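You operate a simulated robot arm through the tools that you are given. There is no shell and no other tool. Be economical: measure what you need, move in short steps, check, and stop when the job is done.

The job below is to be done with a simulated two-armed robot. You get a single attempt, and the scene is never put back.

## Task
Push the white plug into the standing core, then stand the core in the red socket.
Fine: hold the core while the plug goes in and pass the core to your other hand; last, count one on the tally counter.
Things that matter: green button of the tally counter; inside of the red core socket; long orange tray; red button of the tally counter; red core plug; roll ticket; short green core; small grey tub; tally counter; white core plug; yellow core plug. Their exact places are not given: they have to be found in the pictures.

The check looks at the end state, three seconds after you hand in, the way a careful person would. Anything else that was tipped, shoved, dropped, spilled or broken makes it a failure.

## Robot
Two 7-joint arms with fingered hands on one trunk, on a base that drives. Base frame: it is fixed to the floor where the robot stands at the start and does not move with it; the origin is under the middle of the robot, x ahead of it, y to its left, z up; the surface under the hand at the start is at about z = 80. Readings come in cm, degrees, newtons and seconds.
The left shoulder is at the start at [6, 12.6, 120.5], the right one opposite. With the tool pointing down near the work surface each hand reaches from about 10 to 70 cm from the robot's upright axis, wherever it stands, measured 20 degrees to its own side. Places, roughly: green button of the tally counter [60, -40, 90]; inside of the red core socket [30, 0, 80]; red button of the tally counter [60, -50, 90]; roll ticket [25, -125, 100]; small grey tub (9x7x6 cm) [50, -30, 80]. Payload 2.5 kg a hand.
The tool frame of a hand sits at the grasp point between the pads (the TCP): z along the fingers, y along the line on which they close. The tips reach 3 cm beyond it. The gripper opens to 10.4 cm. The gripper's body begins 3.5 cm behind the TCP. The gripper is a hand of 5 fingers: y runs from the thumb to the fingers, the wrist lies at [-1.5, -10.4, -17.8] in the tool frame, and closing takes about 1.5 s.
Orientation is told as [roll, pitch, yaw] about the base's x, y, z axes, in that order, counted from this pose: with the fingers straight down and the wrist toward the robot, the tool's x, y and z point along [0, 1, 0], [1, 0, 0] and [0, 0, -1] of the base frame.

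## Interface
- The arms move only by the tool jog_arm. It takes "left_deltas", "right_deltas" or both (then of equal length, played together; a hand with none holds still); each is text: rows parted by semicolons, each of 6 numbers parted by spaces: the shift along the base's x, y, z in cm, then the turn, a rotation vector about the base's x, y, z in degrees. In form: tx ty tz wx wy wz; .... A call has 1 to 8 rows; each row shifts and turns the commanded pose from where the row before left it. "left_jaw" and "right_jaw" are, for a hand that has rows, the gripper command, from -1 (fully open) to 1 (shut), values between in proportion, set as the call begins (left out, the last holds). Rows are played at 5 a second. More than 5 cm and 8.6 degrees between two rows, or a gripper value outside its range, and nothing of the call is played. Where a pose cannot be reached the arm comes as near as it can. A force on the tool above 40 N (or 10 N above the force at the start of the call, whichever is more), or a blocked arm, ends the call early, and 0.2 s more pass. The fingers move at their own pace (about 15.3 cm/s each) and stop on an object; they squeeze with about 25 N. The grip force told is the motor's: it shows also when the fingers shut on nothing. Time passes only in rows, and 0.2 s behind the last, so rows that do not move let the fingers close. It gives the time, the measured TCP pose, the force on the tool (base axes), the opening and the grip force at its end, in the units of the frame above (readings bear some noise), with the torque about the TCP (base axes, N m) and any sound that the robot's microphone picked up.
- Cameras (640 x 400 px; columns grow to the right, rows downward): "scene" is now at [10.6, -5.08, 140.42]; the picture's right is [-0.59, -0.81, 0.00], its down [-0.52, 0.38, -0.76] and it looks along [0.62, -0.45, -0.65] (base axes); focal length 214 px, centre (320, 200). "left" rides on the left gripper at [-8, -7.8, -14.1] in its tool frame; the picture's right is [-0.78, -0.30, 0.56], its down [0.53, -0.78, 0.33] and it looks along [0.33, 0.56, 0.76] (tool axes); focal length 247 px, centre (320, 200). "right" rides on the right gripper at [8, -7.8, -14.1] in its tool frame; the picture's right is [-0.78, 0.30, -0.56], its down [-0.53, -0.78, 0.33] and it looks along [-0.33, 0.56, 0.76] (tool axes); focal length 247 px, centre (320, 200).
- snapshot(camera): a new picture of that camera. The clock stands still meanwhile.
- slide_trunk(by): slides the trunk up (or, below 0, down) by that many cm; the arms and the scene camera ride with it, the base frame stays. It gives what a move gives, with no picture.
- steer(legs): drives the robot by 1 to 6 legs, each [ahead, left, turn to the left] in cm, cm and degrees, along the robot's own axes; the way and the turn of a leg run together, so that a leg with both is an arc; at most 150 cm and 180 degrees a leg. The arms and the cameras ride along, it lands a little off, and it stops where it bumps. It gives what a move gives.
- set_fingers(index, middle, ring, little, thumb_bend, thumb_turn, hand): sets how far each is bent, from 0 (flat) to 1 (curled in); at 0.3 the hand is open as for a grip, at 0.7 the pads meet at the TCP. One left out holds its place. A second passes; each finger stops where it meets its share of the squeeze, and holds until it gets a number again. A gripper value or a shape takes the hand back. It gives what a move gives, with no picture; readings hold the bend of each and the force on index, middle, ring, little, thumb and palm. thumb_turn goes from beside the hand (0) to across from the fingers (1), as for a grip.
- preshape(shape, hand): the hand has 5 fingers and takes this shape, open, in about a second: jaw (thumb against the fingers, like two jaws); tri (thumb and two fingers); tip (a fingertip pinch); poke (one finger out to press); point (the index stretched); flat (the hand flat); cup (the hand cupped); fist (a fist). The gripper value then closes the fingers along that shape, each until it touches; the sizes above hold for jaw. It gives what a move gives, with no picture.
- turn_head(pan, tilt): turns the head with the scene camera to pan (to the left, within 86 degrees either way) and tilt (down, from -29 to 69), counted from straight ahead of the robot. It gives what a move gives.
- pixel_to_xyz(camera, pixels): for up to 12 pixels [column, row] of the newest picture of that camera ("zoom" is the newest enlarged one), the place [x, y, z] in the base frame of the surface seen there, good to about 0.2 cm. The clock stands still meanwhile.
- close_up(camera, box): a new picture of the part [left, top, right, bottom] of that camera's present view, enlarged. The clock stands still meanwhile.
- finish_job(): hands the job in; it is judged then, once.

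Go step by step. Measure first, check grasps and placings, and put right what went wrong. The budget is 80 turns and 62 pictures, counting those below and the enlarged ones. Unless the task says otherwise, let go and move clear before handing in, and close with one line.

The tools are called as a command line: name --argument value ..., lists and objects as JSON in quotes. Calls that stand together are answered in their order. jog_arm: Moves the arms, as the interface text tells. Its arguments: {"type":"object","properties":{"left_deltas":{"type":"string"},"left_jaw":{"type":"number"},"right_deltas":{"type":"string"},"right_jaw":{"type":"number"}},"required":[]} The other tools are called the same way: slide_trunk (by) slides the trunk up or down; preshape (shape, hand) gives the hand a shape; set_fingers (index, middle, ring, little, thumb_bend, thumb_turn, hand) moves the fingers one by one; steer (legs) drives the base; turn_head (pan, tilt) turns the head that bears the scene camera; snapshot (camera) takes a picture; pixel_to_xyz (camera, pixels) gives the place of the surface under pixels of a picture; close_up (camera, box) takes an enlarged picture of a part of a camera's view; finish_job () hands the job in.

At the start:

```text
time: 0.0
left_tcp_pos: [44.25, -1.76, 130.22]
left_ee_rot: [0.0, 0.0, 0.0]
left_force: [0.4, 0.2, 0.1]
left_wrist_torque: [0.0, 0.01, 0.02]
left_width: 10.33
left_finger_force: 0.1
left_shape: jaw
left_bend: [0.3, 0.3, 0.3, 0.3, 0.3, 0.98]
left_finger forces: [0.0, 0.0, 0.0, 0.1, 0.0, 0.1]
right_tcp_pos: [33.15, -34.12, 127.91]
right_ee_rot: [0.1, -0.1, 0.1]
right_force: [0.7, -1.1, 0.8]
right_wrist_torque: [0.0, -0.02, 0.02]
right_width: 10.38
right_finger_force: 0.1
right_shape: jaw
right_bend: [0.3, 0.3, 0.3, 0.3, 0.3, 0.98]
right_finger forces: [0.1, 0.1, 0.0, 0.1, 0.1, 0.0]
trunk travel left (down, up): [-60.0, 34.0]
robot x, y, heading: [0.06, -0.0, -0.1]
head pan, tilt: [-36.1, 40.4]
```

scene: 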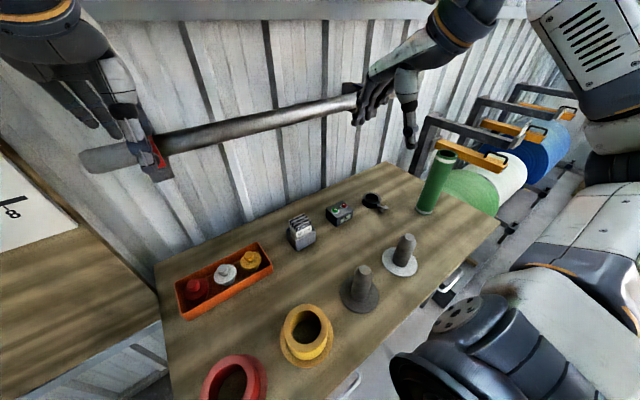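
right: 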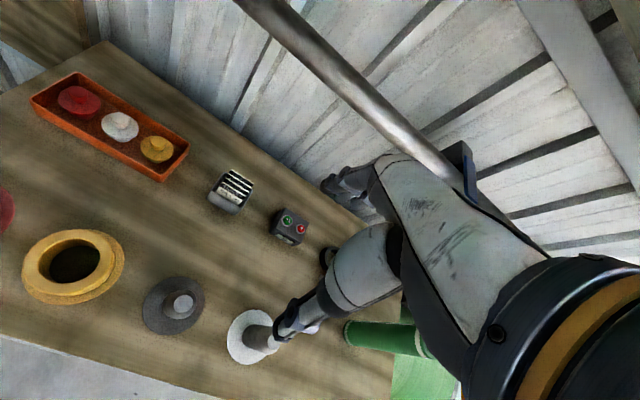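
left: 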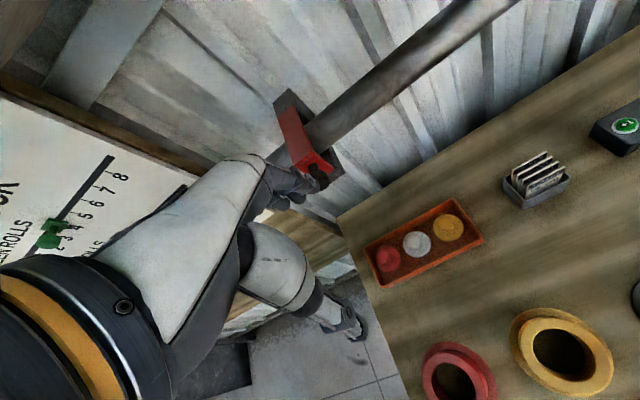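

The scene shows the orange tray with the plugs near (225,280), the standing green core at (435,182), the red socket at (235,380) and the counter at (340,213). I'll measure these points.

pixel_to_xyz --camera "scene" --pixels '[[225, 267], [225, 276], [197, 287], [250, 257], [445, 153], [425, 211], [237, 365], [235, 385], [336, 206], [347, 206], [300, 225], [307, 320]]'

close_up --camera "scene" --box '[160, 220, 320, 320]'

close_up --camera "scene" --box '[320, 130, 480, 230]'

```text
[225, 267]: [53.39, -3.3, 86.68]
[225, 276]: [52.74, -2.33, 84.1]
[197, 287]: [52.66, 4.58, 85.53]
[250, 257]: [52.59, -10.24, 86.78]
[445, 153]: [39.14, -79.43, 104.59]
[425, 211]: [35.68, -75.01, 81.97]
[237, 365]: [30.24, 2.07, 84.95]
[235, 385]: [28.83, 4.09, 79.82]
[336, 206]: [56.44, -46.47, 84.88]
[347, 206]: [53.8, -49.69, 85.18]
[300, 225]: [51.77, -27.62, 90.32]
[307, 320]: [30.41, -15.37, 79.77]
```

```text
4.00 times, centred on (240, 270) of scene
```

zoom: 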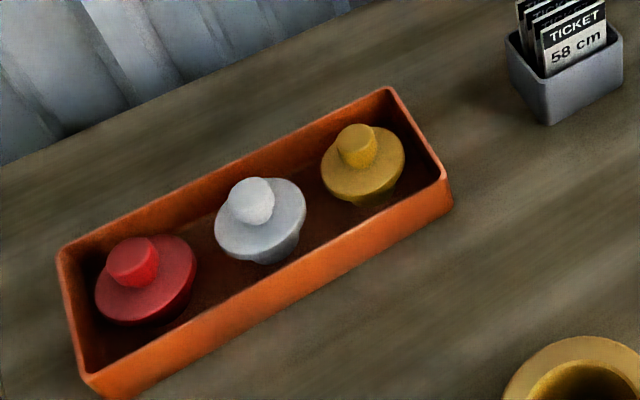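

```text
4.00 times, centred on (400, 180) of scene
```

zoom: 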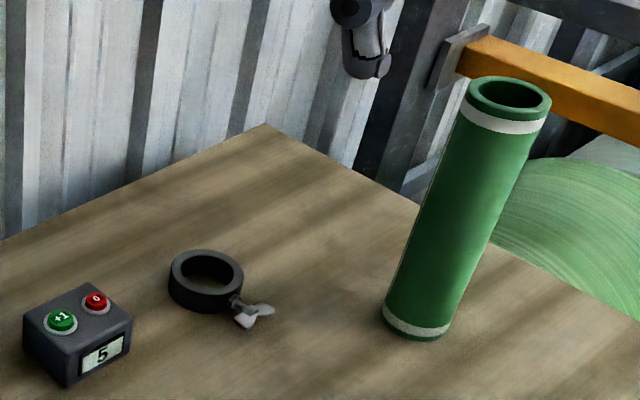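

The zoom shows the core's rim around (510,92) and its base near (415,328). I'll measure its rim and the counter buttons.

pixel_to_xyz --camera "zoom" --pixels '[[469, 93], [547, 98], [508, 80], [508, 112], [490, 85], [386, 318], [446, 332], [415, 335], [62, 320], [97, 302], [400, 260], [475, 280]]'

close_up --camera "scene" --box '[160, 300, 320, 400]'

```text
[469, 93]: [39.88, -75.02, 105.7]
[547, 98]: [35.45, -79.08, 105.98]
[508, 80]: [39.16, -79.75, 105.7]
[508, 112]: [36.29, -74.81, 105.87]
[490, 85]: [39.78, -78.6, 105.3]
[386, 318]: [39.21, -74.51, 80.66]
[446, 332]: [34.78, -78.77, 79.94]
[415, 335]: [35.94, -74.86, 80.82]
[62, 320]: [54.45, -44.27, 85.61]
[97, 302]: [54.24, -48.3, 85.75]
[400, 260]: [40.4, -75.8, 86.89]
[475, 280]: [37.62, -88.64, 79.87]
```

```text
4.00 times, centred on (240, 350) of scene
```

zoom: 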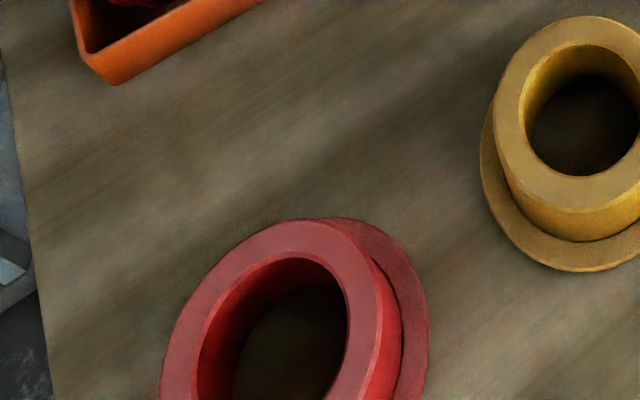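

The core's axis is about (37.6,-77.2) with its top at z≈105.8, which is out of reach from here, so the base must strafe right later. I'll check the free space there and the red socket.

turn_head --pan -80 --tilt 40

snapshot --camera "scene"

turn_head --pan 0 --tilt 55

snapshot --camera "scene"

```text
time: 1.1
left_tcp_pos: [44.29, -1.89, 130.18]
left_ee_rot: [0.0, 0.0, 0.1]
left_force: [-0.3, 0.0, 0.1]
left_wrist_torque: [0.0, -0.02, -0.01]
left_width: 10.36
left_finger_force: 0.1
left_shape: jaw
left_bend: [0.3, 0.3, 0.3, 0.3, 0.3, 0.98]
left_finger forces: [0.0, 0.0, 0.0, 0.0, 0.0, 0.1]
right_tcp_pos: [33.12, -34.1, 128.0]
right_ee_rot: [0.0, 0.0, 0.1]
right_force: [0.1, -0.3, -0.1]
right_wrist_torque: [-0.03, -0.02, 0.0]
right_width: 10.38
right_finger_force: 0.0
right_shape: jaw
right_bend: [0.3, 0.3, 0.3, 0.3, 0.3, 0.98]
right_finger forces: [0.0, 0.0, 0.0, 0.1, 0.0, 0.0]
trunk travel left (down, up): [-60.0, 34.0]
robot x, y, heading: [0.31, 0.13, 0.1]
head pan, tilt: [-80.0, 40.0]
```

```text
55 pictures are left
```

scene: 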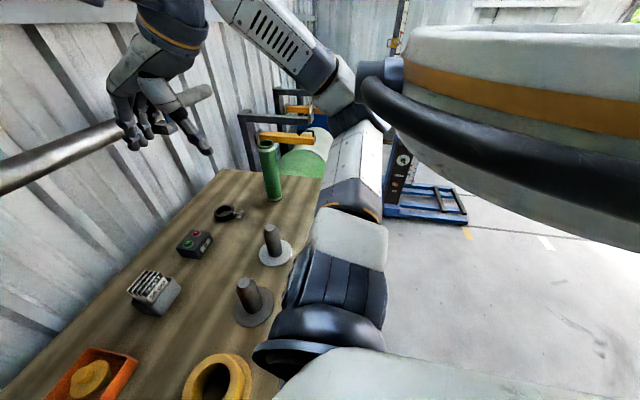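

```text
time: 2.6
left_tcp_pos: [44.25, -1.92, 130.17]
left_ee_rot: [0.0, 0.1, 0.0]
left_force: [0.0, -0.8, 0.2]
left_wrist_torque: [0.0, 0.05, 0.01]
left_width: 10.35
left_finger_force: 0.0
left_shape: jaw
left_bend: [0.3, 0.3, 0.3, 0.3, 0.3, 0.98]
left_finger forces: [0.0, 0.1, 0.0, 0.0, 0.0, 0.0]
right_tcp_pos: [33.12, -34.09, 127.97]
right_ee_rot: [-0.1, 0.0, 0.1]
right_force: [-0.4, -0.4, 0.2]
right_wrist_torque: [0.0, 0.03, 0.01]
right_width: 10.39
right_finger_force: 0.1
right_shape: jaw
right_bend: [0.3, 0.3, 0.3, 0.3, 0.3, 0.98]
right_finger forces: [0.1, 0.0, 0.0, 0.0, 0.1, 0.0]
trunk travel left (down, up): [-60.0, 34.0]
robot x, y, heading: [0.05, -0.08, -0.2]
head pan, tilt: [0.0, 55.0]
```

```text
54 pictures are left
```

scene: 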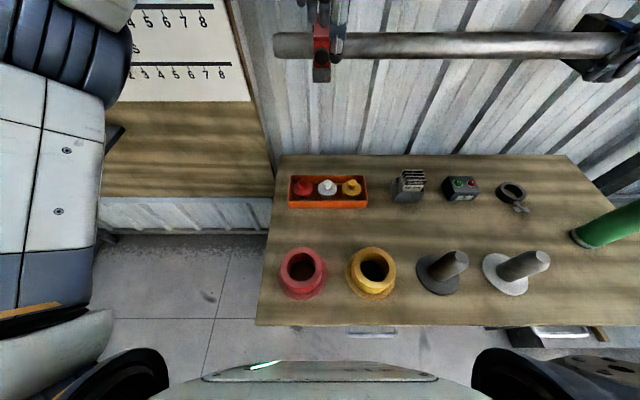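

The strafe path to the right looks open. In this view the plugs are at (327,186), the red socket at (302,270), the table edge at row 325 and the bar at row 45, so I'll measure them.

close_up --camera "scene" --box '[260, 160, 420, 300]'

pixel_to_xyz --camera "scene" --pixels '[[420, 45], [560, 45], [322, 70], [400, 325], [360, 335], [550, 335], [327, 184], [281, 270], [302, 251], [302, 270], [323, 270], [302, 287]]'

```text
2.86 times, centred on (340, 230) of scene
```

zoom: 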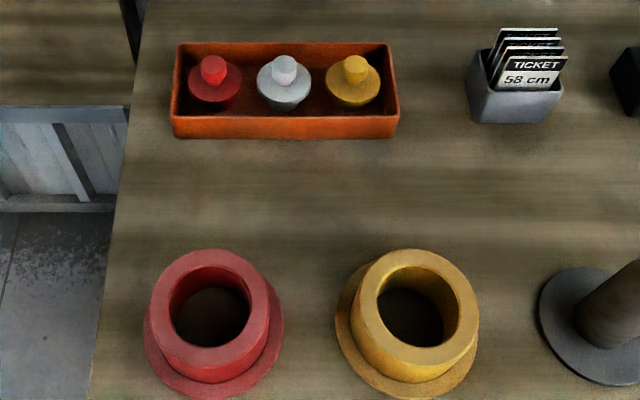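

```text
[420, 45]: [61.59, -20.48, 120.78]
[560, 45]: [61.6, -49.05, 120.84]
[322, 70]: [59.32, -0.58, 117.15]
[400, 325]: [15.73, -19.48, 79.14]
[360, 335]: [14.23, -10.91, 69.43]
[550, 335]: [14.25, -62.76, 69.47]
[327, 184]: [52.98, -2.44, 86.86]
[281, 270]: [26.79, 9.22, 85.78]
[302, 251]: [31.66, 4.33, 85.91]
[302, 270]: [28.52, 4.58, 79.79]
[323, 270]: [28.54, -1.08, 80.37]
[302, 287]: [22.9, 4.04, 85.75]
```

The zoom gives clean outlines, so I'll measure the white knob (285,68), its flange, the tray rim, and the red socket rim and hole.

pixel_to_xyz --camera "zoom" --pixels '[[285, 64], [285, 80], [275, 68], [296, 68], [259, 88], [310, 88], [285, 101], [280, 48], [280, 118], [246, 300], [180, 300], [210, 268]]'

pixel_to_xyz --camera "zoom" --pixels '[[172, 310], [250, 310], [210, 266], [210, 345], [155, 310], [266, 310], [210, 252], [210, 360], [178, 60], [392, 60], [236, 80], [330, 80]]'

close_up --camera "scene" --box '[280, 165, 376, 213]'

```text
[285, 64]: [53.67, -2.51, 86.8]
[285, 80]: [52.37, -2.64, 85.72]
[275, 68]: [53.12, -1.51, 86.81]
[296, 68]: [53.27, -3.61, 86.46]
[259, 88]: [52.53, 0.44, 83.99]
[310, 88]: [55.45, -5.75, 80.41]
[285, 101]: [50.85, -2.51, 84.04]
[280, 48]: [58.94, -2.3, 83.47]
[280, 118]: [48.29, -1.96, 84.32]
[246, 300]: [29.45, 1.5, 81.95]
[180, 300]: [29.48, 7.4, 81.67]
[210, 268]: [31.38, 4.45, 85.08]
```

```text
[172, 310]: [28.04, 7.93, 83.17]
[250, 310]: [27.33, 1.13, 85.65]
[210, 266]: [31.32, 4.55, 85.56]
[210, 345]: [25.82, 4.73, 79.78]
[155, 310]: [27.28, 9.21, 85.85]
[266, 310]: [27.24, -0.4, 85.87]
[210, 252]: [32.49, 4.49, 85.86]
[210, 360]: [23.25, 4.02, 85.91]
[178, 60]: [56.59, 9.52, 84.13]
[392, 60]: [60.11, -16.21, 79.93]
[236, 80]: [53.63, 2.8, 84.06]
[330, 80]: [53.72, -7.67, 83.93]
```

```text
6.67 times, centred on (328, 189) of scene
```

zoom: 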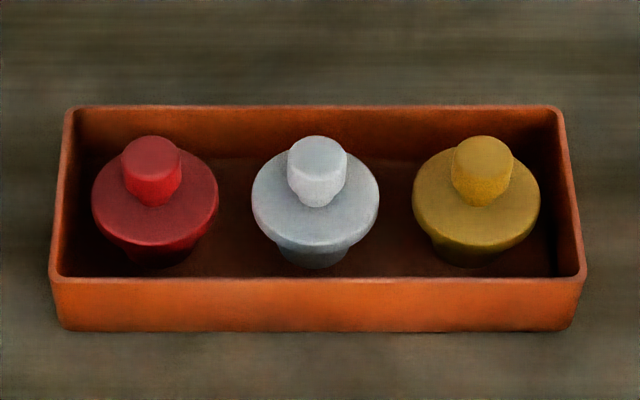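

The white plug's axis is about (53.2,-2.55), with knob top z 86.8 and flange top z 84. The red socket's axis is about (27.9,4.4) with rim z 85.9. I'll shape the left hand as tri and move it above the plug.

preshape --hand "left" --shape "tri"

jog_arm --left_deltas "0 0 -5 0 0 0; 0 0 -5 0 0 0; 0 0 -5 0 0 0; 2 0 -4 0 0 0; 2 0 -4 0 0 0; 2 0 -4 0 0 0; 2.5 -0.65 -3 0 0 0; 0 0 0 0 0 0"

snapshot --camera "left"

close_up --camera "scene" --box '[240, 100, 400, 220]'

```text
time: 3.5
left_tcp_pos: [44.23, -1.76, 130.22]
left_ee_rot: [0.0, 0.0, 0.0]
left_force: [0.4, 0.1, -0.6]
left_wrist_torque: [-0.01, -0.01, 0.0]
left_width: 10.39
left_finger_force: 0.1
left_shape: tri
left_bend: [0.3, 0.3, 0.99, 0.99, 0.3, 0.98]
left_finger forces: [0.1, 0.0, 0.0, 0.1, 0.0, 0.0]
right_tcp_pos: [33.08, -34.04, 127.8]
right_ee_rot: [0.1, 0.0, 0.2]
right_force: [-0.7, 0.5, -0.7]
right_wrist_torque: [-0.01, 0.01, 0.02]
right_width: 10.36
right_finger_force: 0.0
right_shape: jaw
right_bend: [0.3, 0.3, 0.3, 0.3, 0.3, 0.98]
right_finger forces: [0.1, 0.0, 0.1, 0.0, 0.0, 0.0]
trunk travel left (down, up): [-60.0, 34.0]
robot x, y, heading: [0.08, 0.08, 0.1]
head pan, tilt: [0.0, 55.0]
```

```text
time: 5.3
left_tcp_pos: [52.43, -2.32, 100.03]
left_ee_rot: [0.0, 0.0, 0.0]
left_force: [-0.3, -0.4, 0.0]
left_wrist_torque: [0.01, 0.02, 0.02]
left_width: 10.38
left_finger_force: 0.0
left_shape: tri
left_bend: [0.3, 0.3, 0.99, 0.99, 0.3, 0.98]
left_finger forces: [0.1, 0.1, 0.0, 0.1, 0.0, 0.0]
right_tcp_pos: [33.1, -34.12, 127.88]
right_ee_rot: [0.1, 0.0, 0.1]
right_force: [0.4, 0.0, -0.5]
right_wrist_torque: [-0.02, -0.01, 0.03]
right_width: 10.37
right_finger_force: 0.1
right_shape: jaw
right_bend: [0.3, 0.3, 0.3, 0.3, 0.3, 0.98]
right_finger forces: [0.1, 0.0, 0.0, 0.1, 0.0, 0.0]
trunk travel left (down, up): [-60.0, 34.0]
robot x, y, heading: [-0.51, -0.46, -0.2]
head pan, tilt: [0.0, 55.0]
```

```text
51 pictures are left
```

left: 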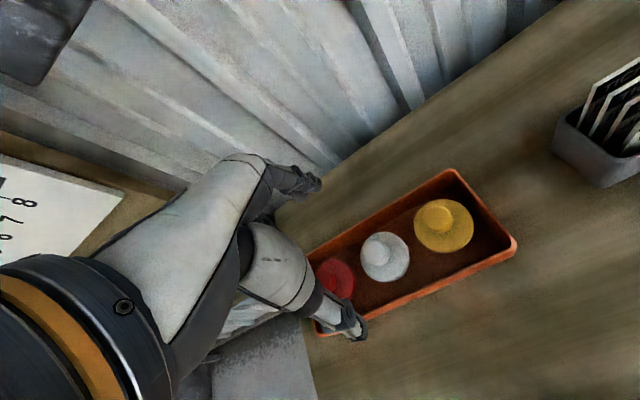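

```text
3.33 times, centred on (320, 160) of scene
```

zoom: 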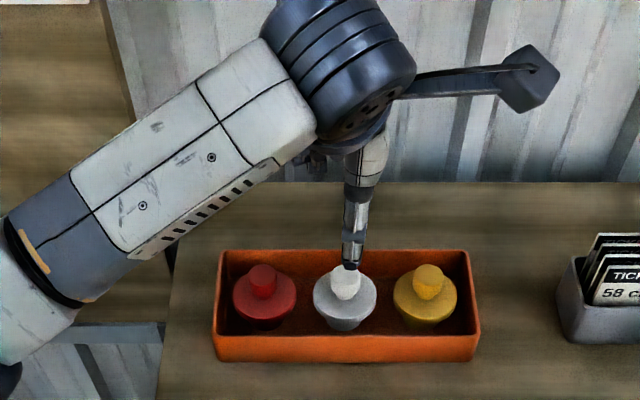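

The hand is over the plug. I'll half-close so the tips stay inside the tray rims, descend to z≈88.5 and look.

jog_arm --left_deltas "0.5 -0.2 -3 0 0 0; 0.1 0 -3 0 0 0; 0 0 -3 0 0 0; 0 0 -2.5 0 0 0; 0 0 0 0 0 0; 0 0 0 0 0 0" --left_jaw 0.1

close_up --camera "left" --box '[240, 140, 560, 340]'

close_up --camera "scene" --box '[270, 140, 390, 215]'

```text
time: 6.7
left_tcp_pos: [53.41, -2.61, 88.75]
left_ee_rot: [0.0, 0.0, 0.0]
left_force: [0.2, -0.7, 0.5]
left_wrist_torque: [0.0, -0.02, 0.0]
left_width: 4.7
left_finger_force: 0.1
left_shape: tri
left_bend: [0.74, 0.47, 0.99, 0.99, 0.71, 1.0]
left_finger forces: [0.0, 0.1, 0.0, 0.1, 0.0, 0.0]
right_tcp_pos: [33.12, -34.04, 127.83]
right_ee_rot: [0.0, -0.1, 0.1]
right_force: [0.0, 0.1, -0.6]
right_wrist_torque: [-0.01, 0.0, 0.0]
right_width: 10.37
right_finger_force: 0.1
right_shape: jaw
right_bend: [0.3, 0.3, 0.3, 0.3, 0.3, 0.98]
right_finger forces: [0.1, 0.0, 0.0, 0.1, 0.1, 0.0]
trunk travel left (down, up): [-60.0, 34.0]
robot x, y, heading: [-0.32, 0.06, -0.0]
head pan, tilt: [0.0, 55.0]
```

```text
2.00 times, centred on (400, 240) of left
```

zoom: 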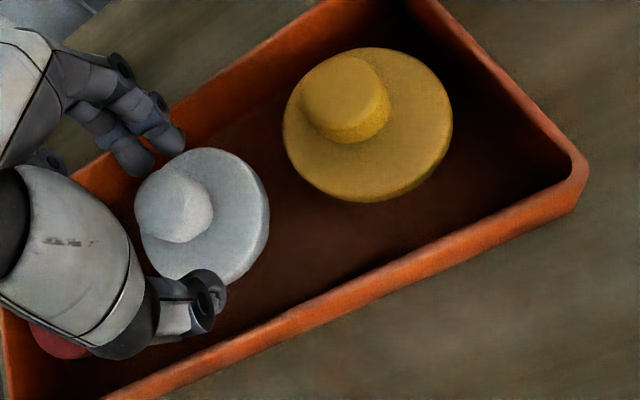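

```text
5.33 times, centred on (330, 178) of scene
```

zoom: 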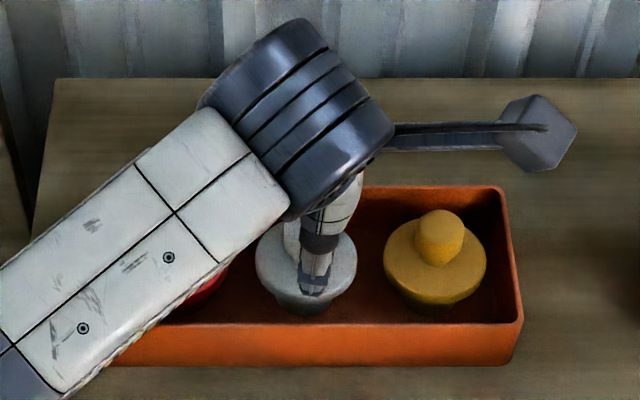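

Fingers straddle the knob in the left zoom, with the thumb tip at (210,300) and the fingertips at (130,160) and (170,140). I'll measure the tips against the knob at (180,200).

pixel_to_xyz --camera "zoom" --pixels '[[325, 215], [315, 290], [300, 240]]'

close_up --camera "left" --box '[260, 160, 420, 320]'

pixel_to_xyz --camera "left" --pixels '[[345, 290], [352, 285], [305, 222], [328, 210], [325, 207], [330, 240], [340, 250], [348, 295]]'

```text
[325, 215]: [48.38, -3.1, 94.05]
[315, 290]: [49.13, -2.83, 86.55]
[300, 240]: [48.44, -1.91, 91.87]
```

```text
2.50 times, centred on (340, 240) of left
```

zoom: 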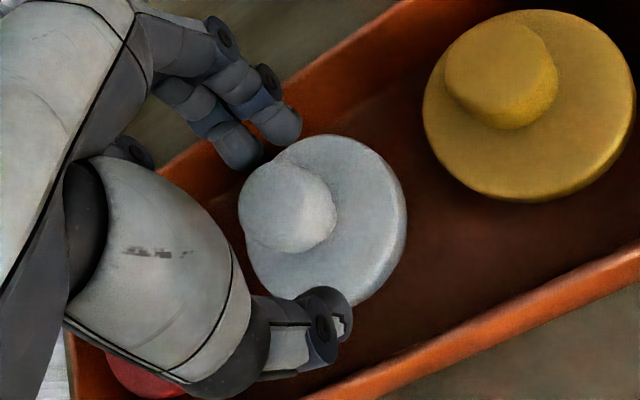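

```text
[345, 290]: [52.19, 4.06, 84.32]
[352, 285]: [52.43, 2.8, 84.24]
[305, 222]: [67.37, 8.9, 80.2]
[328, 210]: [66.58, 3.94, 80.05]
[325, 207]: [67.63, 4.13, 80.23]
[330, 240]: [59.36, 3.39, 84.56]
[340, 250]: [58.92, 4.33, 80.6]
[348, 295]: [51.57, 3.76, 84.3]
```

Those pixels came from an older left picture, so I'll read the tips from this new zoom instead.

pixel_to_xyz --camera "zoom" --pixels '[[240, 155], [282, 125], [255, 130], [340, 325], [325, 335], [320, 300], [285, 200], [300, 235], [330, 300]]'

```text
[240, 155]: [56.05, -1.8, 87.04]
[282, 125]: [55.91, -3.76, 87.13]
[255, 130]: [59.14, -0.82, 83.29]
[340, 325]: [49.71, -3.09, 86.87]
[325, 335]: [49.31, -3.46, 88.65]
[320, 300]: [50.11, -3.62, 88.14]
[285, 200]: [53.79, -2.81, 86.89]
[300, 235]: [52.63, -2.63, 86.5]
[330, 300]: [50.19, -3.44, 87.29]
```

The tips sit near z≈86 and centred on the knob. I'll lower 1.5 cm and close.

jog_arm --left_deltas "0 0.1 -0.8 0 0 0; 0 0 -0.7 0 0 0; 0 0 0 0 0 0"

jog_arm --left_deltas "0 0 0 0 0 0; 0 0 0 0 0 0; 0 0 0 0 0 0; 0 0 0 0 0 0; 0 0 0 0 0 0; 0 0 0 0 0 0; 0 0 0 0 0 0" --left_jaw 1

close_up --camera "left" --box '[260, 160, 420, 320]'

```text
time: 7.5
left_tcp_pos: [53.54, -2.65, 87.36]
left_ee_rot: [0.0, -0.1, 0.0]
left_force: [0.5, 0.0, 2.1]
left_wrist_torque: [0.02, -0.07, 0.02]
left_width: 4.71
left_finger_force: 0.0
left_shape: tri
left_bend: [0.74, 0.47, 0.99, 0.99, 0.71, 1.0]
left_finger forces: [0.7, 1.2, 0.0, 0.0, 0.0, 0.1]
right_tcp_pos: [33.2, -34.05, 127.9]
right_ee_rot: [0.0, -0.1, 0.2]
right_force: [-1.0, 0.4, -0.2]
right_wrist_torque: [0.0, -0.01, 0.0]
right_width: 10.38
right_finger_force: 0.0
right_shape: jaw
right_bend: [0.3, 0.3, 0.3, 0.3, 0.3, 0.98]
right_finger forces: [0.0, 0.0, 0.0, 0.0, 0.1, 0.0]
trunk travel left (down, up): [-60.0, 34.0]
robot x, y, heading: [0.12, 0.04, -0.0]
head pan, tilt: [0.0, 55.0]
```

```text
time: 9.1
left_tcp_pos: [53.43, -2.61, 87.15]
left_ee_rot: [0.0, -0.1, -0.1]
left_force: [-0.8, 0.0, 2.1]
left_wrist_torque: [-0.01, -0.02, 0.0]
left_width: 2.56
left_finger_force: 24.9
left_shape: tri
left_bend: [0.75, 0.52, 1.0, 1.0, 0.77, 1.0]
left_finger forces: [10.4, 10.1, 0.0, 0.1, 21.8, 0.1]
right_tcp_pos: [33.15, -34.13, 127.89]
right_ee_rot: [0.1, 0.1, 0.1]
right_force: [0.0, 0.9, 0.1]
right_wrist_torque: [0.0, 0.01, 0.01]
right_width: 10.36
right_finger_force: 0.1
right_shape: jaw
right_bend: [0.3, 0.3, 0.3, 0.3, 0.3, 0.98]
right_finger forces: [0.1, 0.0, 0.0, 0.0, 0.0, 0.0]
trunk travel left (down, up): [-60.0, 34.0]
robot x, y, heading: [-0.17, 0.1, 0.0]
head pan, tilt: [0.0, 55.0]
```

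```text
2.50 times, centred on (340, 240) of left
```

zoom: 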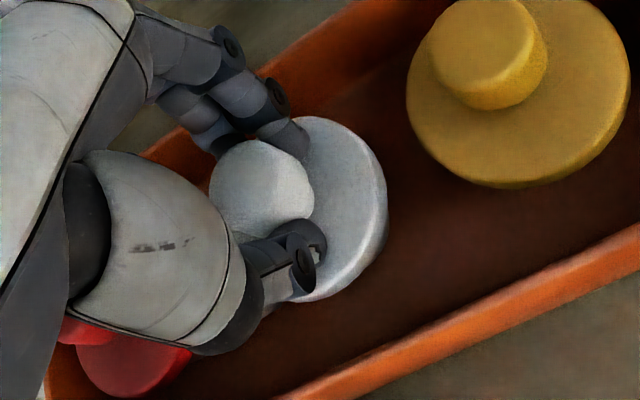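

Grip is firm on the knob (width 2.56, 25 N). I'll lift straight up, pull back and check the plug.

jog_arm --left_deltas "0 0 2 0 0 0; 0 0 4 0 0 0; 0 0 5 0 0 0; -1 0 5 0 0 0; -3 0 4 0 0 0; -4 0 4 0 0 0; -4 0 4 0 0 0; 0 0 0 0 0 0"

close_up --camera "left" --box '[220, 140, 460, 340]'

snapshot --camera "scene"

```text
refused: row 4 steps farther than a row can; nothing moved
```

```text
2.00 times, centred on (340, 240) of left
```

zoom: 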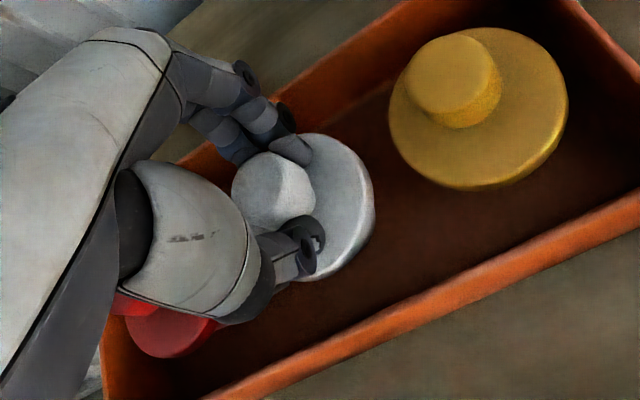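

```text
44 pictures are left
```

scene: 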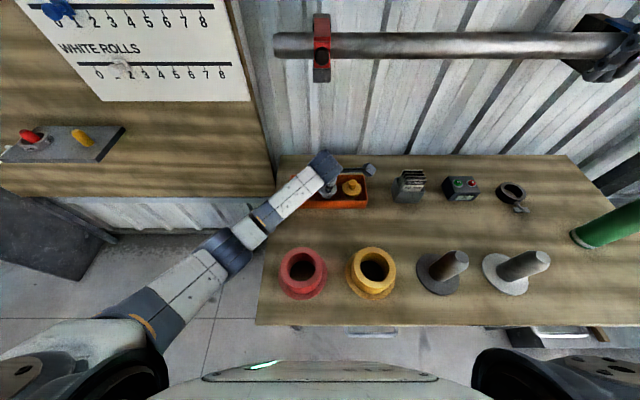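

The call was refused because row 4 was too long, so nothing moved. I'll lift again with smaller steps.

jog_arm --left_deltas "0 0 2 0 0 0; 0 0 4 0 0 0; 0 0 4.5 0 0 0; -1 0 4.5 0 0 0; -2 0 4 0 0 0; -3 0 4 0 0 0; -3 0 3.5 0 0 0; -3 0 3.5 0 0 0"

close_up --camera "left" --box '[220, 140, 460, 340]'

snapshot --camera "right"

```text
time: 10.9
left_tcp_pos: [50.08, -1.84, 109.8]
left_ee_rot: [1.9, -0.3, 1.8]
left_force: [-0.5, 0.1, -0.6]
left_wrist_torque: [0.01, 0.03, 0.01]
left_width: 2.55
left_finger_force: 24.8
left_shape: tri
left_bend: [0.75, 0.52, 1.0, 1.0, 0.77, 1.0]
left_finger forces: [10.0, 10.8, 0.0, 0.0, 21.0, 0.1]
left hand out of reach, approached as far as the arm can: row 6, 7, 8
right_tcp_pos: [33.15, -34.13, 127.87]
right_ee_rot: [-0.1, 0.1, 0.0]
right_force: [-0.2, 0.3, -0.1]
right_wrist_torque: [0.0, -0.02, 0.0]
right_width: 10.38
right_finger_force: 0.0
right_shape: jaw
right_bend: [0.3, 0.3, 0.3, 0.3, 0.3, 0.98]
right_finger forces: [0.1, 0.0, 0.0, 0.0, 0.0, 0.0]
trunk travel left (down, up): [-60.0, 34.0]
robot x, y, heading: [0.01, -0.19, 0.2]
head pan, tilt: [0.0, 55.0]
```

```text
2.00 times, centred on (340, 240) of left
```

zoom: 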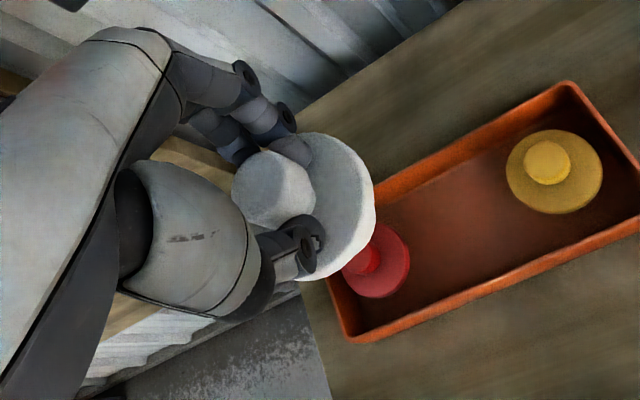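

```text
42 pictures are left
```

right: 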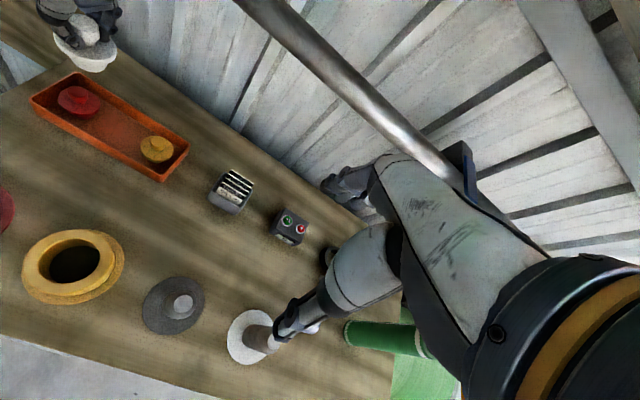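

The plug is held upright, but the left arm couldn't follow the last rows, so I'll raise the trunk for clearance. Then I'll strafe right beside the core.

slide_trunk --by 14

steer --legs '[[0, -36, 0], [0, -36, 0]]'

turn_head --pan 0 --tilt 50

snapshot --camera "scene"

```text
time: 12.6
left_tcp_pos: [50.3, -1.71, 123.89]
left_ee_rot: [1.5, -0.5, 2.0]
left_force: [0.8, -0.4, -1.1]
left_wrist_torque: [0.0, 0.0, 0.01]
left_width: 2.42
left_finger_force: 24.9
left_shape: tri
left_bend: [0.75, 0.53, 1.0, 1.0, 0.76, 1.0]
left_finger forces: [10.5, 11.3, 0.0, 0.0, 22.4, 0.0]
right_tcp_pos: [33.1, -34.08, 141.76]
right_ee_rot: [0.0, 0.0, 0.0]
right_force: [1.0, -0.9, -0.1]
right_wrist_torque: [0.01, 0.01, -0.01]
right_width: 10.4
right_finger_force: 0.0
right_shape: jaw
right_bend: [0.3, 0.3, 0.3, 0.3, 0.3, 0.98]
right_finger forces: [0.0, 0.0, 0.0, 0.0, 0.1, 0.1]
trunk travel left (down, up): [-74.0, 20.0]
robot x, y, heading: [0.32, -0.04, 0.1]
head pan, tilt: [0.0, 55.0]
```

```text
time: 16.8
left_tcp_pos: [50.16, -72.94, 124.15]
left_ee_rot: [1.5, -0.4, 1.8]
left_force: [0.6, -0.3, -0.4]
left_wrist_torque: [0.0, 0.01, 0.0]
left_width: 2.4
left_finger_force: 25.0
left_shape: tri
left_bend: [0.75, 0.53, 1.0, 1.0, 0.76, 1.0]
left_finger forces: [10.6, 11.1, 0.1, 0.0, 22.3, 0.1]
right_tcp_pos: [32.91, -105.2, 141.92]
right_ee_rot: [0.0, 0.1, -0.1]
right_force: [-0.2, -0.4, 0.4]
right_wrist_torque: [0.03, 0.0, 0.01]
right_width: 10.36
right_finger_force: 0.1
right_shape: jaw
right_bend: [0.3, 0.3, 0.3, 0.3, 0.3, 0.98]
right_finger forces: [0.0, 0.1, 0.1, 0.0, 0.1, 0.0]
trunk travel left (down, up): [-74.0, 20.0]
robot x, y, heading: [-0.39, -70.85, 0.0]
head pan, tilt: [0.0, 55.0]
```

```text
time: 17.5
left_tcp_pos: [50.16, -72.61, 124.09]
left_ee_rot: [1.7, -0.7, 1.9]
left_force: [-0.3, -0.4, -0.8]
left_wrist_torque: [-0.02, 0.02, 0.0]
left_width: 2.4
left_finger_force: 24.9
left_shape: tri
left_bend: [0.75, 0.53, 1.0, 1.0, 0.76, 1.0]
left_finger forces: [10.7, 11.0, 0.0, 0.0, 22.2, 0.0]
right_tcp_pos: [32.97, -105.12, 141.88]
right_ee_rot: [-0.1, 0.0, -0.1]
right_force: [0.1, -0.1, 0.3]
right_wrist_torque: [0.01, 0.01, -0.04]
right_width: 10.38
right_finger_force: 0.1
right_shape: jaw
right_bend: [0.3, 0.3, 0.3, 0.3, 0.3, 0.98]
right_finger forces: [0.1, 0.0, 0.0, 0.1, 0.1, 0.0]
trunk travel left (down, up): [-74.0, 20.0]
robot x, y, heading: [0.07, -71.06, -0.1]
head pan, tilt: [0.0, 50.0]
```

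```text
41 pictures are left
```

scene: 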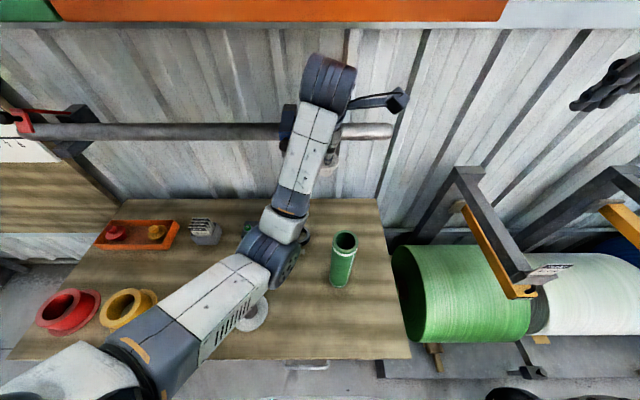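

We're beside the core, which is at (343,258). The roll rack is close on the right, so I'll measure it and re-measure the core.

pixel_to_xyz --camera "scene" --pixels '[[470, 215], [520, 293], [420, 260], [420, 335], [460, 330], [465, 175], [405, 345], [332, 240], [357, 240], [345, 233], [345, 249], [340, 285]]'

close_up --camera "scene" --box '[310, 220, 374, 300]'

```text
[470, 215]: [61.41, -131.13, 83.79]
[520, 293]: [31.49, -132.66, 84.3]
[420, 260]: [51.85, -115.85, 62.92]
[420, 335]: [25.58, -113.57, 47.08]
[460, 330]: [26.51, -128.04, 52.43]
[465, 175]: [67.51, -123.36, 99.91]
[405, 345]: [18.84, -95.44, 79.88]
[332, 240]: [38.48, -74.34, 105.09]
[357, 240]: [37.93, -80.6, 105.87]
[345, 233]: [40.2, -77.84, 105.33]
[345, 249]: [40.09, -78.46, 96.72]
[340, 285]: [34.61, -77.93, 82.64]
```

```text
5.00 times, centred on (342, 260) of scene
```

zoom: 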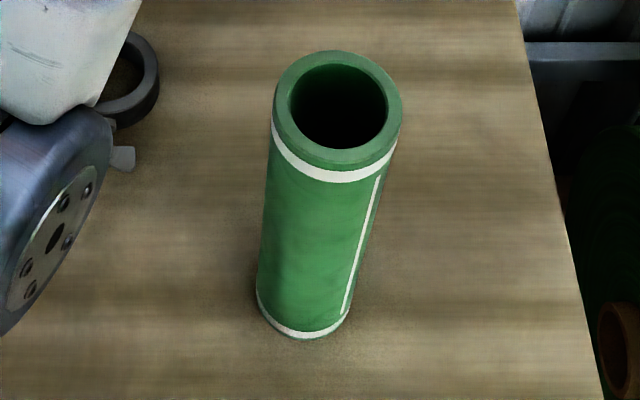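

The rack begins beyond y≈-113, leaving room for the right wrist. I'll measure the rim precisely on this zoom.

pixel_to_xyz --camera "zoom" --pixels '[[281, 108], [395, 108], [338, 58], [338, 158], [290, 80], [385, 80], [295, 145], [380, 145], [265, 270], [352, 285], [310, 300], [300, 334]]'

snapshot --camera "right"

```text
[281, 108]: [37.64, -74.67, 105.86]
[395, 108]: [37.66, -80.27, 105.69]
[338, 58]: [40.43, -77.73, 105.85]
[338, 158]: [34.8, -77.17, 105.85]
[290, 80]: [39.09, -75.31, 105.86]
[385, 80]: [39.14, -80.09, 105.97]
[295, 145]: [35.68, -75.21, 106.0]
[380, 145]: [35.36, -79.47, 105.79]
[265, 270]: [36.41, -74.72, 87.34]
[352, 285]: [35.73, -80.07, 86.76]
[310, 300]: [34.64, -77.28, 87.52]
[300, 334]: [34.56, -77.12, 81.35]
```

```text
39 pictures are left
```

right: 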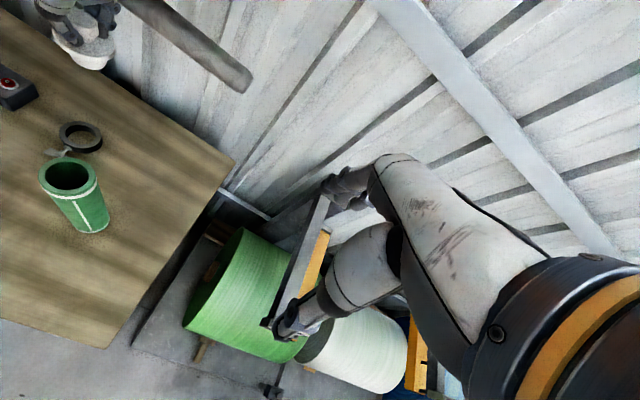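

The core axis is at (37.65,-77.45), radius 2.9, top z 105.85. I'll turn the right hand to palm-left (roll +90) while it is still high, moving inward and down.

jog_arm --right_deltas "0.4 1.5 -3 8.2 0 0; 0.4 1.5 -3 8.2 0 0; 0.4 1.5 -3 8.2 0 0; 0.4 1.5 -3 8.2 0 0; 0.4 1.5 -3 8.2 0 0; 0.4 1.5 -3 8.2 0 0; 0.4 1.5 -3 8.2 0 0; 0.4 1.0 -3 8.2 0 0"

jog_arm --right_deltas "0.4 0 -3 8.2 0 0; 0.4 0 -3 8.1 0 0; 0.4 0 -3 8.1 0 0; 0 0 0 0 0 0"

snapshot --camera "scene"

```text
time: 19.3
left_tcp_pos: [50.19, -72.66, 123.95]
left_ee_rot: [1.7, -0.5, 2.0]
left_force: [0.3, -1.3, 1.0]
left_wrist_torque: [0.02, 0.02, -0.03]
left_width: 2.4
left_finger_force: 24.0
left_shape: tri
left_bend: [0.75, 0.53, 1.0, 1.0, 0.76, 1.0]
left_finger forces: [10.7, 11.1, 0.0, 0.0, 22.2, 0.0]
right_tcp_pos: [35.94, -93.7, 118.15]
right_ee_rot: [65.8, 0.1, -0.1]
right_force: [-0.5, 0.3, -0.4]
right_wrist_torque: [-0.01, 0.01, 0.02]
right_width: 10.36
right_finger_force: 0.1
right_shape: jaw
right_bend: [0.3, 0.3, 0.3, 0.3, 0.3, 0.98]
right_finger forces: [0.0, 0.0, 0.0, 0.0, 0.1, 0.0]
trunk travel left (down, up): [-74.0, 20.0]
robot x, y, heading: [0.01, -70.71, -0.0]
head pan, tilt: [0.0, 50.0]
```

```text
time: 20.3
left_tcp_pos: [50.18, -72.65, 124.13]
left_ee_rot: [1.7, -0.4, 2.0]
left_force: [-0.5, 0.1, -0.6]
left_wrist_torque: [0.02, 0.0, 0.02]
left_width: 2.43
left_finger_force: 24.8
left_shape: tri
left_bend: [0.75, 0.53, 1.0, 1.0, 0.76, 1.0]
left_finger forces: [10.7, 11.2, 0.1, 0.1, 22.2, 0.0]
right_tcp_pos: [37.54, -93.71, 108.92]
right_ee_rot: [90.0, 0.1, 0.1]
right_force: [0.4, 0.5, 0.1]
right_wrist_torque: [-0.01, -0.02, 0.02]
right_width: 10.38
right_finger_force: 0.1
right_shape: jaw
right_bend: [0.3, 0.3, 0.3, 0.3, 0.3, 0.98]
right_finger forces: [0.0, 0.0, 0.0, 0.1, 0.1, 0.0]
trunk travel left (down, up): [-74.0, 20.0]
robot x, y, heading: [-0.2, -70.9, -0.2]
head pan, tilt: [0.0, 50.0]
```

```text
38 pictures are left
```

scene: 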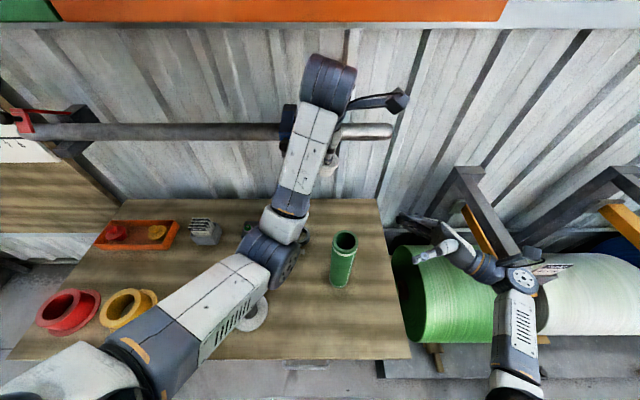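

The right hand is palm-left, but a ticket hangs near the right forearm at (550,268). I'll move inward first and then descend.

jog_arm --right_deltas "0.1 3 0 0 0 0; 0 3 0 0 0 0; 0 1.5 -3 0 0 0; 0 0 -4 0 0 0; 0 0 -4 0 0 0; 0 0 -4 0 0 0; 0 0 -3 0 0 0; 0 0 0 0 0 0"

snapshot --camera "scene"

snapshot --camera "right"

```text
time: 22.1
left_tcp_pos: [50.26, -72.67, 124.04]
left_ee_rot: [1.6, -0.5, 2.0]
left_force: [0.4, -0.4, -0.8]
left_wrist_torque: [0.01, 0.02, -0.05]
left_width: 2.43
left_finger_force: 25.1
left_shape: tri
left_bend: [0.75, 0.53, 1.0, 1.0, 0.76, 1.0]
left_finger forces: [10.4, 11.1, 0.0, 0.0, 22.2, 0.1]
right_tcp_pos: [37.2, -86.24, 90.84]
right_ee_rot: [90.0, 0.0, 0.0]
right_force: [-0.3, 0.3, -0.2]
right_wrist_torque: [-0.02, -0.01, -0.03]
right_width: 10.39
right_finger_force: 0.1
right_shape: jaw
right_bend: [0.3, 0.3, 0.3, 0.3, 0.3, 0.98]
right_finger forces: [0.1, 0.0, 0.1, 0.1, 0.0, 0.0]
trunk travel left (down, up): [-74.0, 20.0]
robot x, y, heading: [-0.23, -70.92, -0.1]
head pan, tilt: [0.0, 50.0]
```

```text
37 pictures are left
```

scene: 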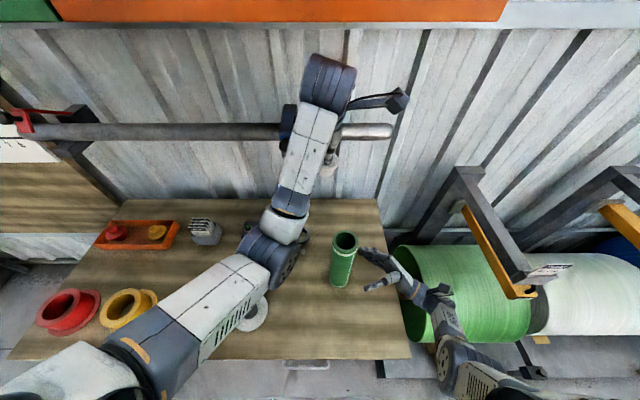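

```text
36 pictures are left
```

right: 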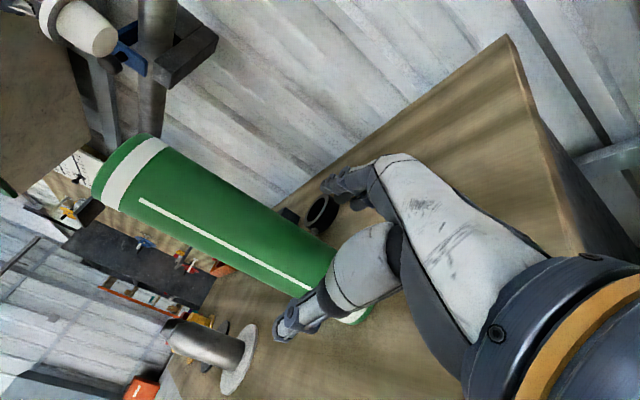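

The hand straddles the core's line. I'll descend to z≈87 and slide in to the core axis.

jog_arm --right_deltas "0.3 0 -2 0 0 0; 0.1 0 -1.8 0 0 0; 0 2 0 0 0 0; 0 2 0 0 0 0; 0 2 0 0 0 0; 0 2 0 0 0 0; 0 0.7 0 0 0 0; 0 0 0 0 0 0"

close_up --camera "scene" --box '[290, 200, 450, 320]'

snapshot --camera "right"

```text
time: 23.9
left_tcp_pos: [50.24, -72.68, 123.97]
left_ee_rot: [1.7, -0.6, 2.0]
left_force: [-0.8, 0.1, -1.1]
left_wrist_torque: [0.01, -0.02, -0.01]
left_width: 2.42
left_finger_force: 25.6
left_shape: tri
left_bend: [0.75, 0.53, 1.0, 1.0, 0.76, 1.0]
left_finger forces: [10.6, 11.2, 0.1, 0.0, 22.2, 0.0]
right_tcp_pos: [37.22, -77.24, 89.35]
right_ee_rot: [90.0, 0.2, 0.0]
right_force: [-0.1, 0.1, 0.5]
right_wrist_torque: [-0.01, -0.01, -0.01]
right_width: 10.37
right_finger_force: 0.1
right_shape: jaw
right_bend: [0.3, 0.3, 0.3, 0.3, 0.3, 0.98]
right_finger forces: [0.4, 0.0, 0.1, 0.0, 0.0, 0.0]
right hand out of reach, approached as far as the arm can: row 1, 2
trunk travel left (down, up): [-74.0, 20.0]
robot x, y, heading: [0.02, -71.32, -0.1]
head pan, tilt: [0.0, 50.0]
```

```text
3.33 times, centred on (370, 260) of scene
```

zoom: 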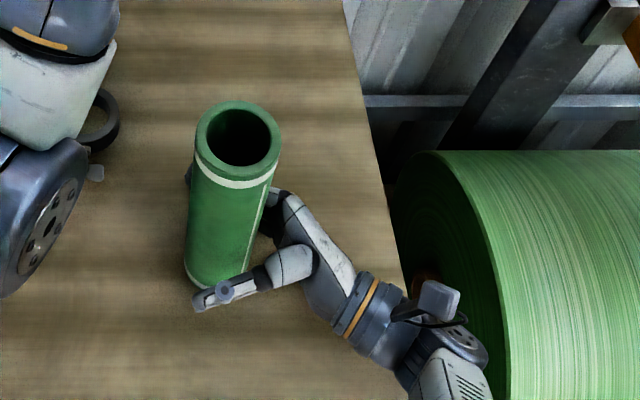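

```text
34 pictures are left
```

right: 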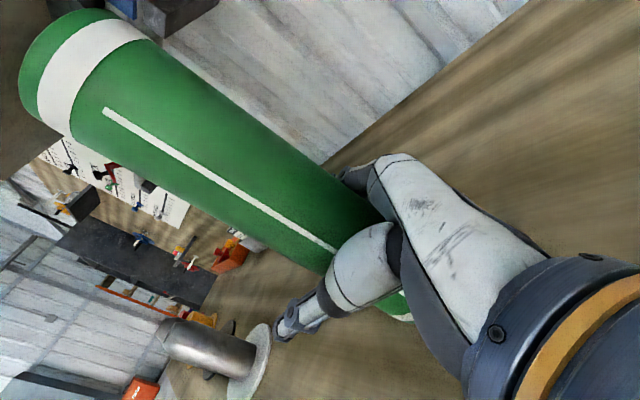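

The right hand is around the core but about 2.4 cm high, having run out of downward reach. I'll lower the trunk 2.4 cm.

slide_trunk --by -2.4

jog_arm --right_deltas "0.3 0 0 0 0 0; 0 0 0 0 0 0"

```text
time: 24.6
left_tcp_pos: [50.2, -72.59, 121.61]
left_ee_rot: [1.6, -0.5, 1.9]
left_force: [0.0, 0.3, 0.1]
left_wrist_torque: [-0.01, -0.01, 0.03]
left_width: 2.42
left_finger_force: 25.7
left_shape: tri
left_bend: [0.75, 0.53, 1.0, 1.0, 0.76, 1.0]
left_finger forces: [10.6, 11.2, 0.0, 0.0, 22.2, 0.0]
right_tcp_pos: [37.3, -77.36, 86.95]
right_ee_rot: [90.0, 0.1, 0.0]
right_force: [0.6, -0.8, -0.8]
right_wrist_torque: [0.01, 0.01, 0.01]
right_width: 10.39
right_finger_force: 0.0
right_shape: jaw
right_bend: [0.3, 0.3, 0.3, 0.3, 0.3, 0.98]
right_finger forces: [0.5, 0.0, 0.1, 0.0, 0.0, 0.1]
trunk travel left (down, up): [-71.6, 22.4]
robot x, y, heading: [-0.39, -70.76, -0.3]
head pan, tilt: [0.0, 50.0]
```

```text
time: 25.2
left_tcp_pos: [50.2, -72.63, 121.78]
left_ee_rot: [1.5, -0.6, 2.0]
left_force: [0.0, -0.1, -0.3]
left_wrist_torque: [0.01, -0.01, 0.02]
left_width: 2.4
left_finger_force: 25.1
left_shape: tri
left_bend: [0.75, 0.53, 1.0, 1.0, 0.76, 1.0]
left_finger forces: [10.5, 11.1, 0.0, 0.1, 22.1, 0.0]
right_tcp_pos: [37.56, -77.22, 86.99]
right_ee_rot: [90.0, 0.0, 0.0]
right_force: [0.4, 0.1, -0.1]
right_wrist_torque: [0.02, -0.01, -0.02]
right_width: 10.39
right_finger_force: 0.1
right_shape: jaw
right_bend: [0.3, 0.3, 0.3, 0.3, 0.3, 0.98]
right_finger forces: [0.0, 0.0, 0.1, 0.0, 0.0, 0.0]
trunk travel left (down, up): [-71.6, 22.4]
robot x, y, heading: [0.09, -71.07, 0.1]
head pan, tilt: [0.0, 50.0]
```

The right TCP is at (37.56,-77.22,87), centred on the core, so I'll close the right hand.

jog_arm --right_deltas "0 0 0 0 0 0; 0 0 0 0 0 0; 0 0 0 0 0 0; 0 0 0 0 0 0; 0 0 0 0 0 0; 0 0 0 0 0 0; 0 0 0 0 0 0; 0 0 0 0 0 0" --right_jaw 1

close_up --camera "scene" --box '[310, 220, 374, 300]'

```text
time: 27.0
left_tcp_pos: [50.22, -72.61, 121.57]
left_ee_rot: [1.6, -0.5, 2.0]
left_force: [0.3, -0.5, -0.9]
left_wrist_torque: [-0.01, 0.03, -0.01]
left_width: 2.42
left_finger_force: 24.7
left_shape: tri
left_bend: [0.75, 0.53, 1.0, 1.0, 0.76, 1.0]
left_finger forces: [10.4, 11.2, 0.0, 0.1, 22.2, 0.1]
right_tcp_pos: [37.52, -77.2, 86.97]
right_ee_rot: [90.0, 0.2, -0.1]
right_force: [0.5, 1.5, 1.2]
right_wrist_torque: [-0.02, -0.12, 0.05]
right_width: 4.55
right_finger_force: 24.9
right_shape: jaw
right_bend: [0.75, 0.47, 0.42, 0.34, 0.75, 1.0]
right_finger forces: [14.4, 5.2, 2.7, 2.3, 23.2, 0.1]
trunk travel left (down, up): [-71.6, 22.4]
robot x, y, heading: [0.15, -70.87, -0.3]
head pan, tilt: [0.0, 50.0]
```

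```text
5.00 times, centred on (342, 260) of scene
```

zoom: 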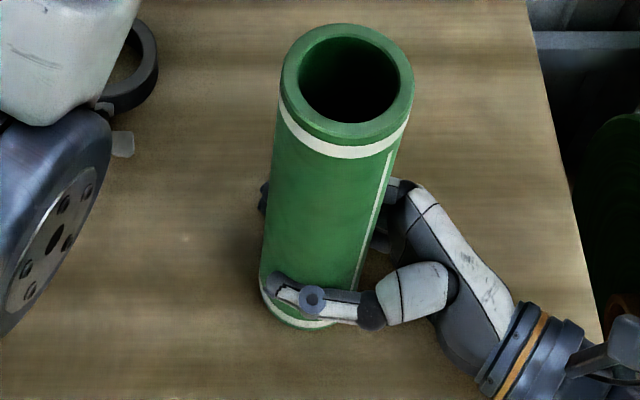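

The right hand grips the core with 25 N. I'll re-measure the rim to place the plug.

pixel_to_xyz --camera "zoom" --pixels '[[291, 82], [405, 82], [347, 31], [347, 130], [305, 50], [392, 50], [305, 115], [392, 115], [268, 285], [300, 95], [395, 82], [347, 117]]'

close_up --camera "left" --box '[220, 140, 460, 340]'

```text
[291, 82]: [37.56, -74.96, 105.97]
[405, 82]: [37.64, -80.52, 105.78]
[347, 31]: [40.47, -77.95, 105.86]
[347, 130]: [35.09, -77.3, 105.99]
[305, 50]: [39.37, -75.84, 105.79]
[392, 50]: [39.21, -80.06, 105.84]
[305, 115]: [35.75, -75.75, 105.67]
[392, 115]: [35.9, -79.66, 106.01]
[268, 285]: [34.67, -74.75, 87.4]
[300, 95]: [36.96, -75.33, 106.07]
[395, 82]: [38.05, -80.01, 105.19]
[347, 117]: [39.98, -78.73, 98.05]
```

```text
2.00 times, centred on (340, 240) of left
```

zoom: 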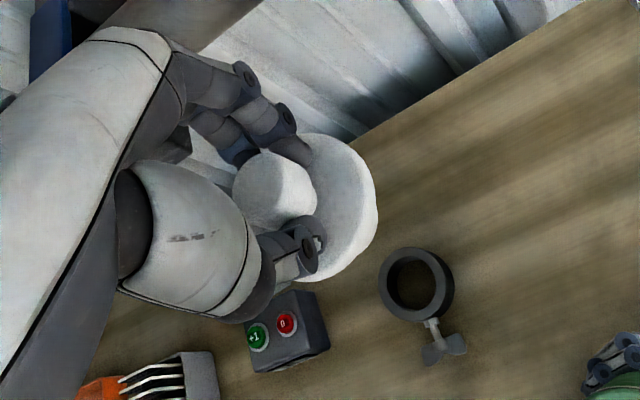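

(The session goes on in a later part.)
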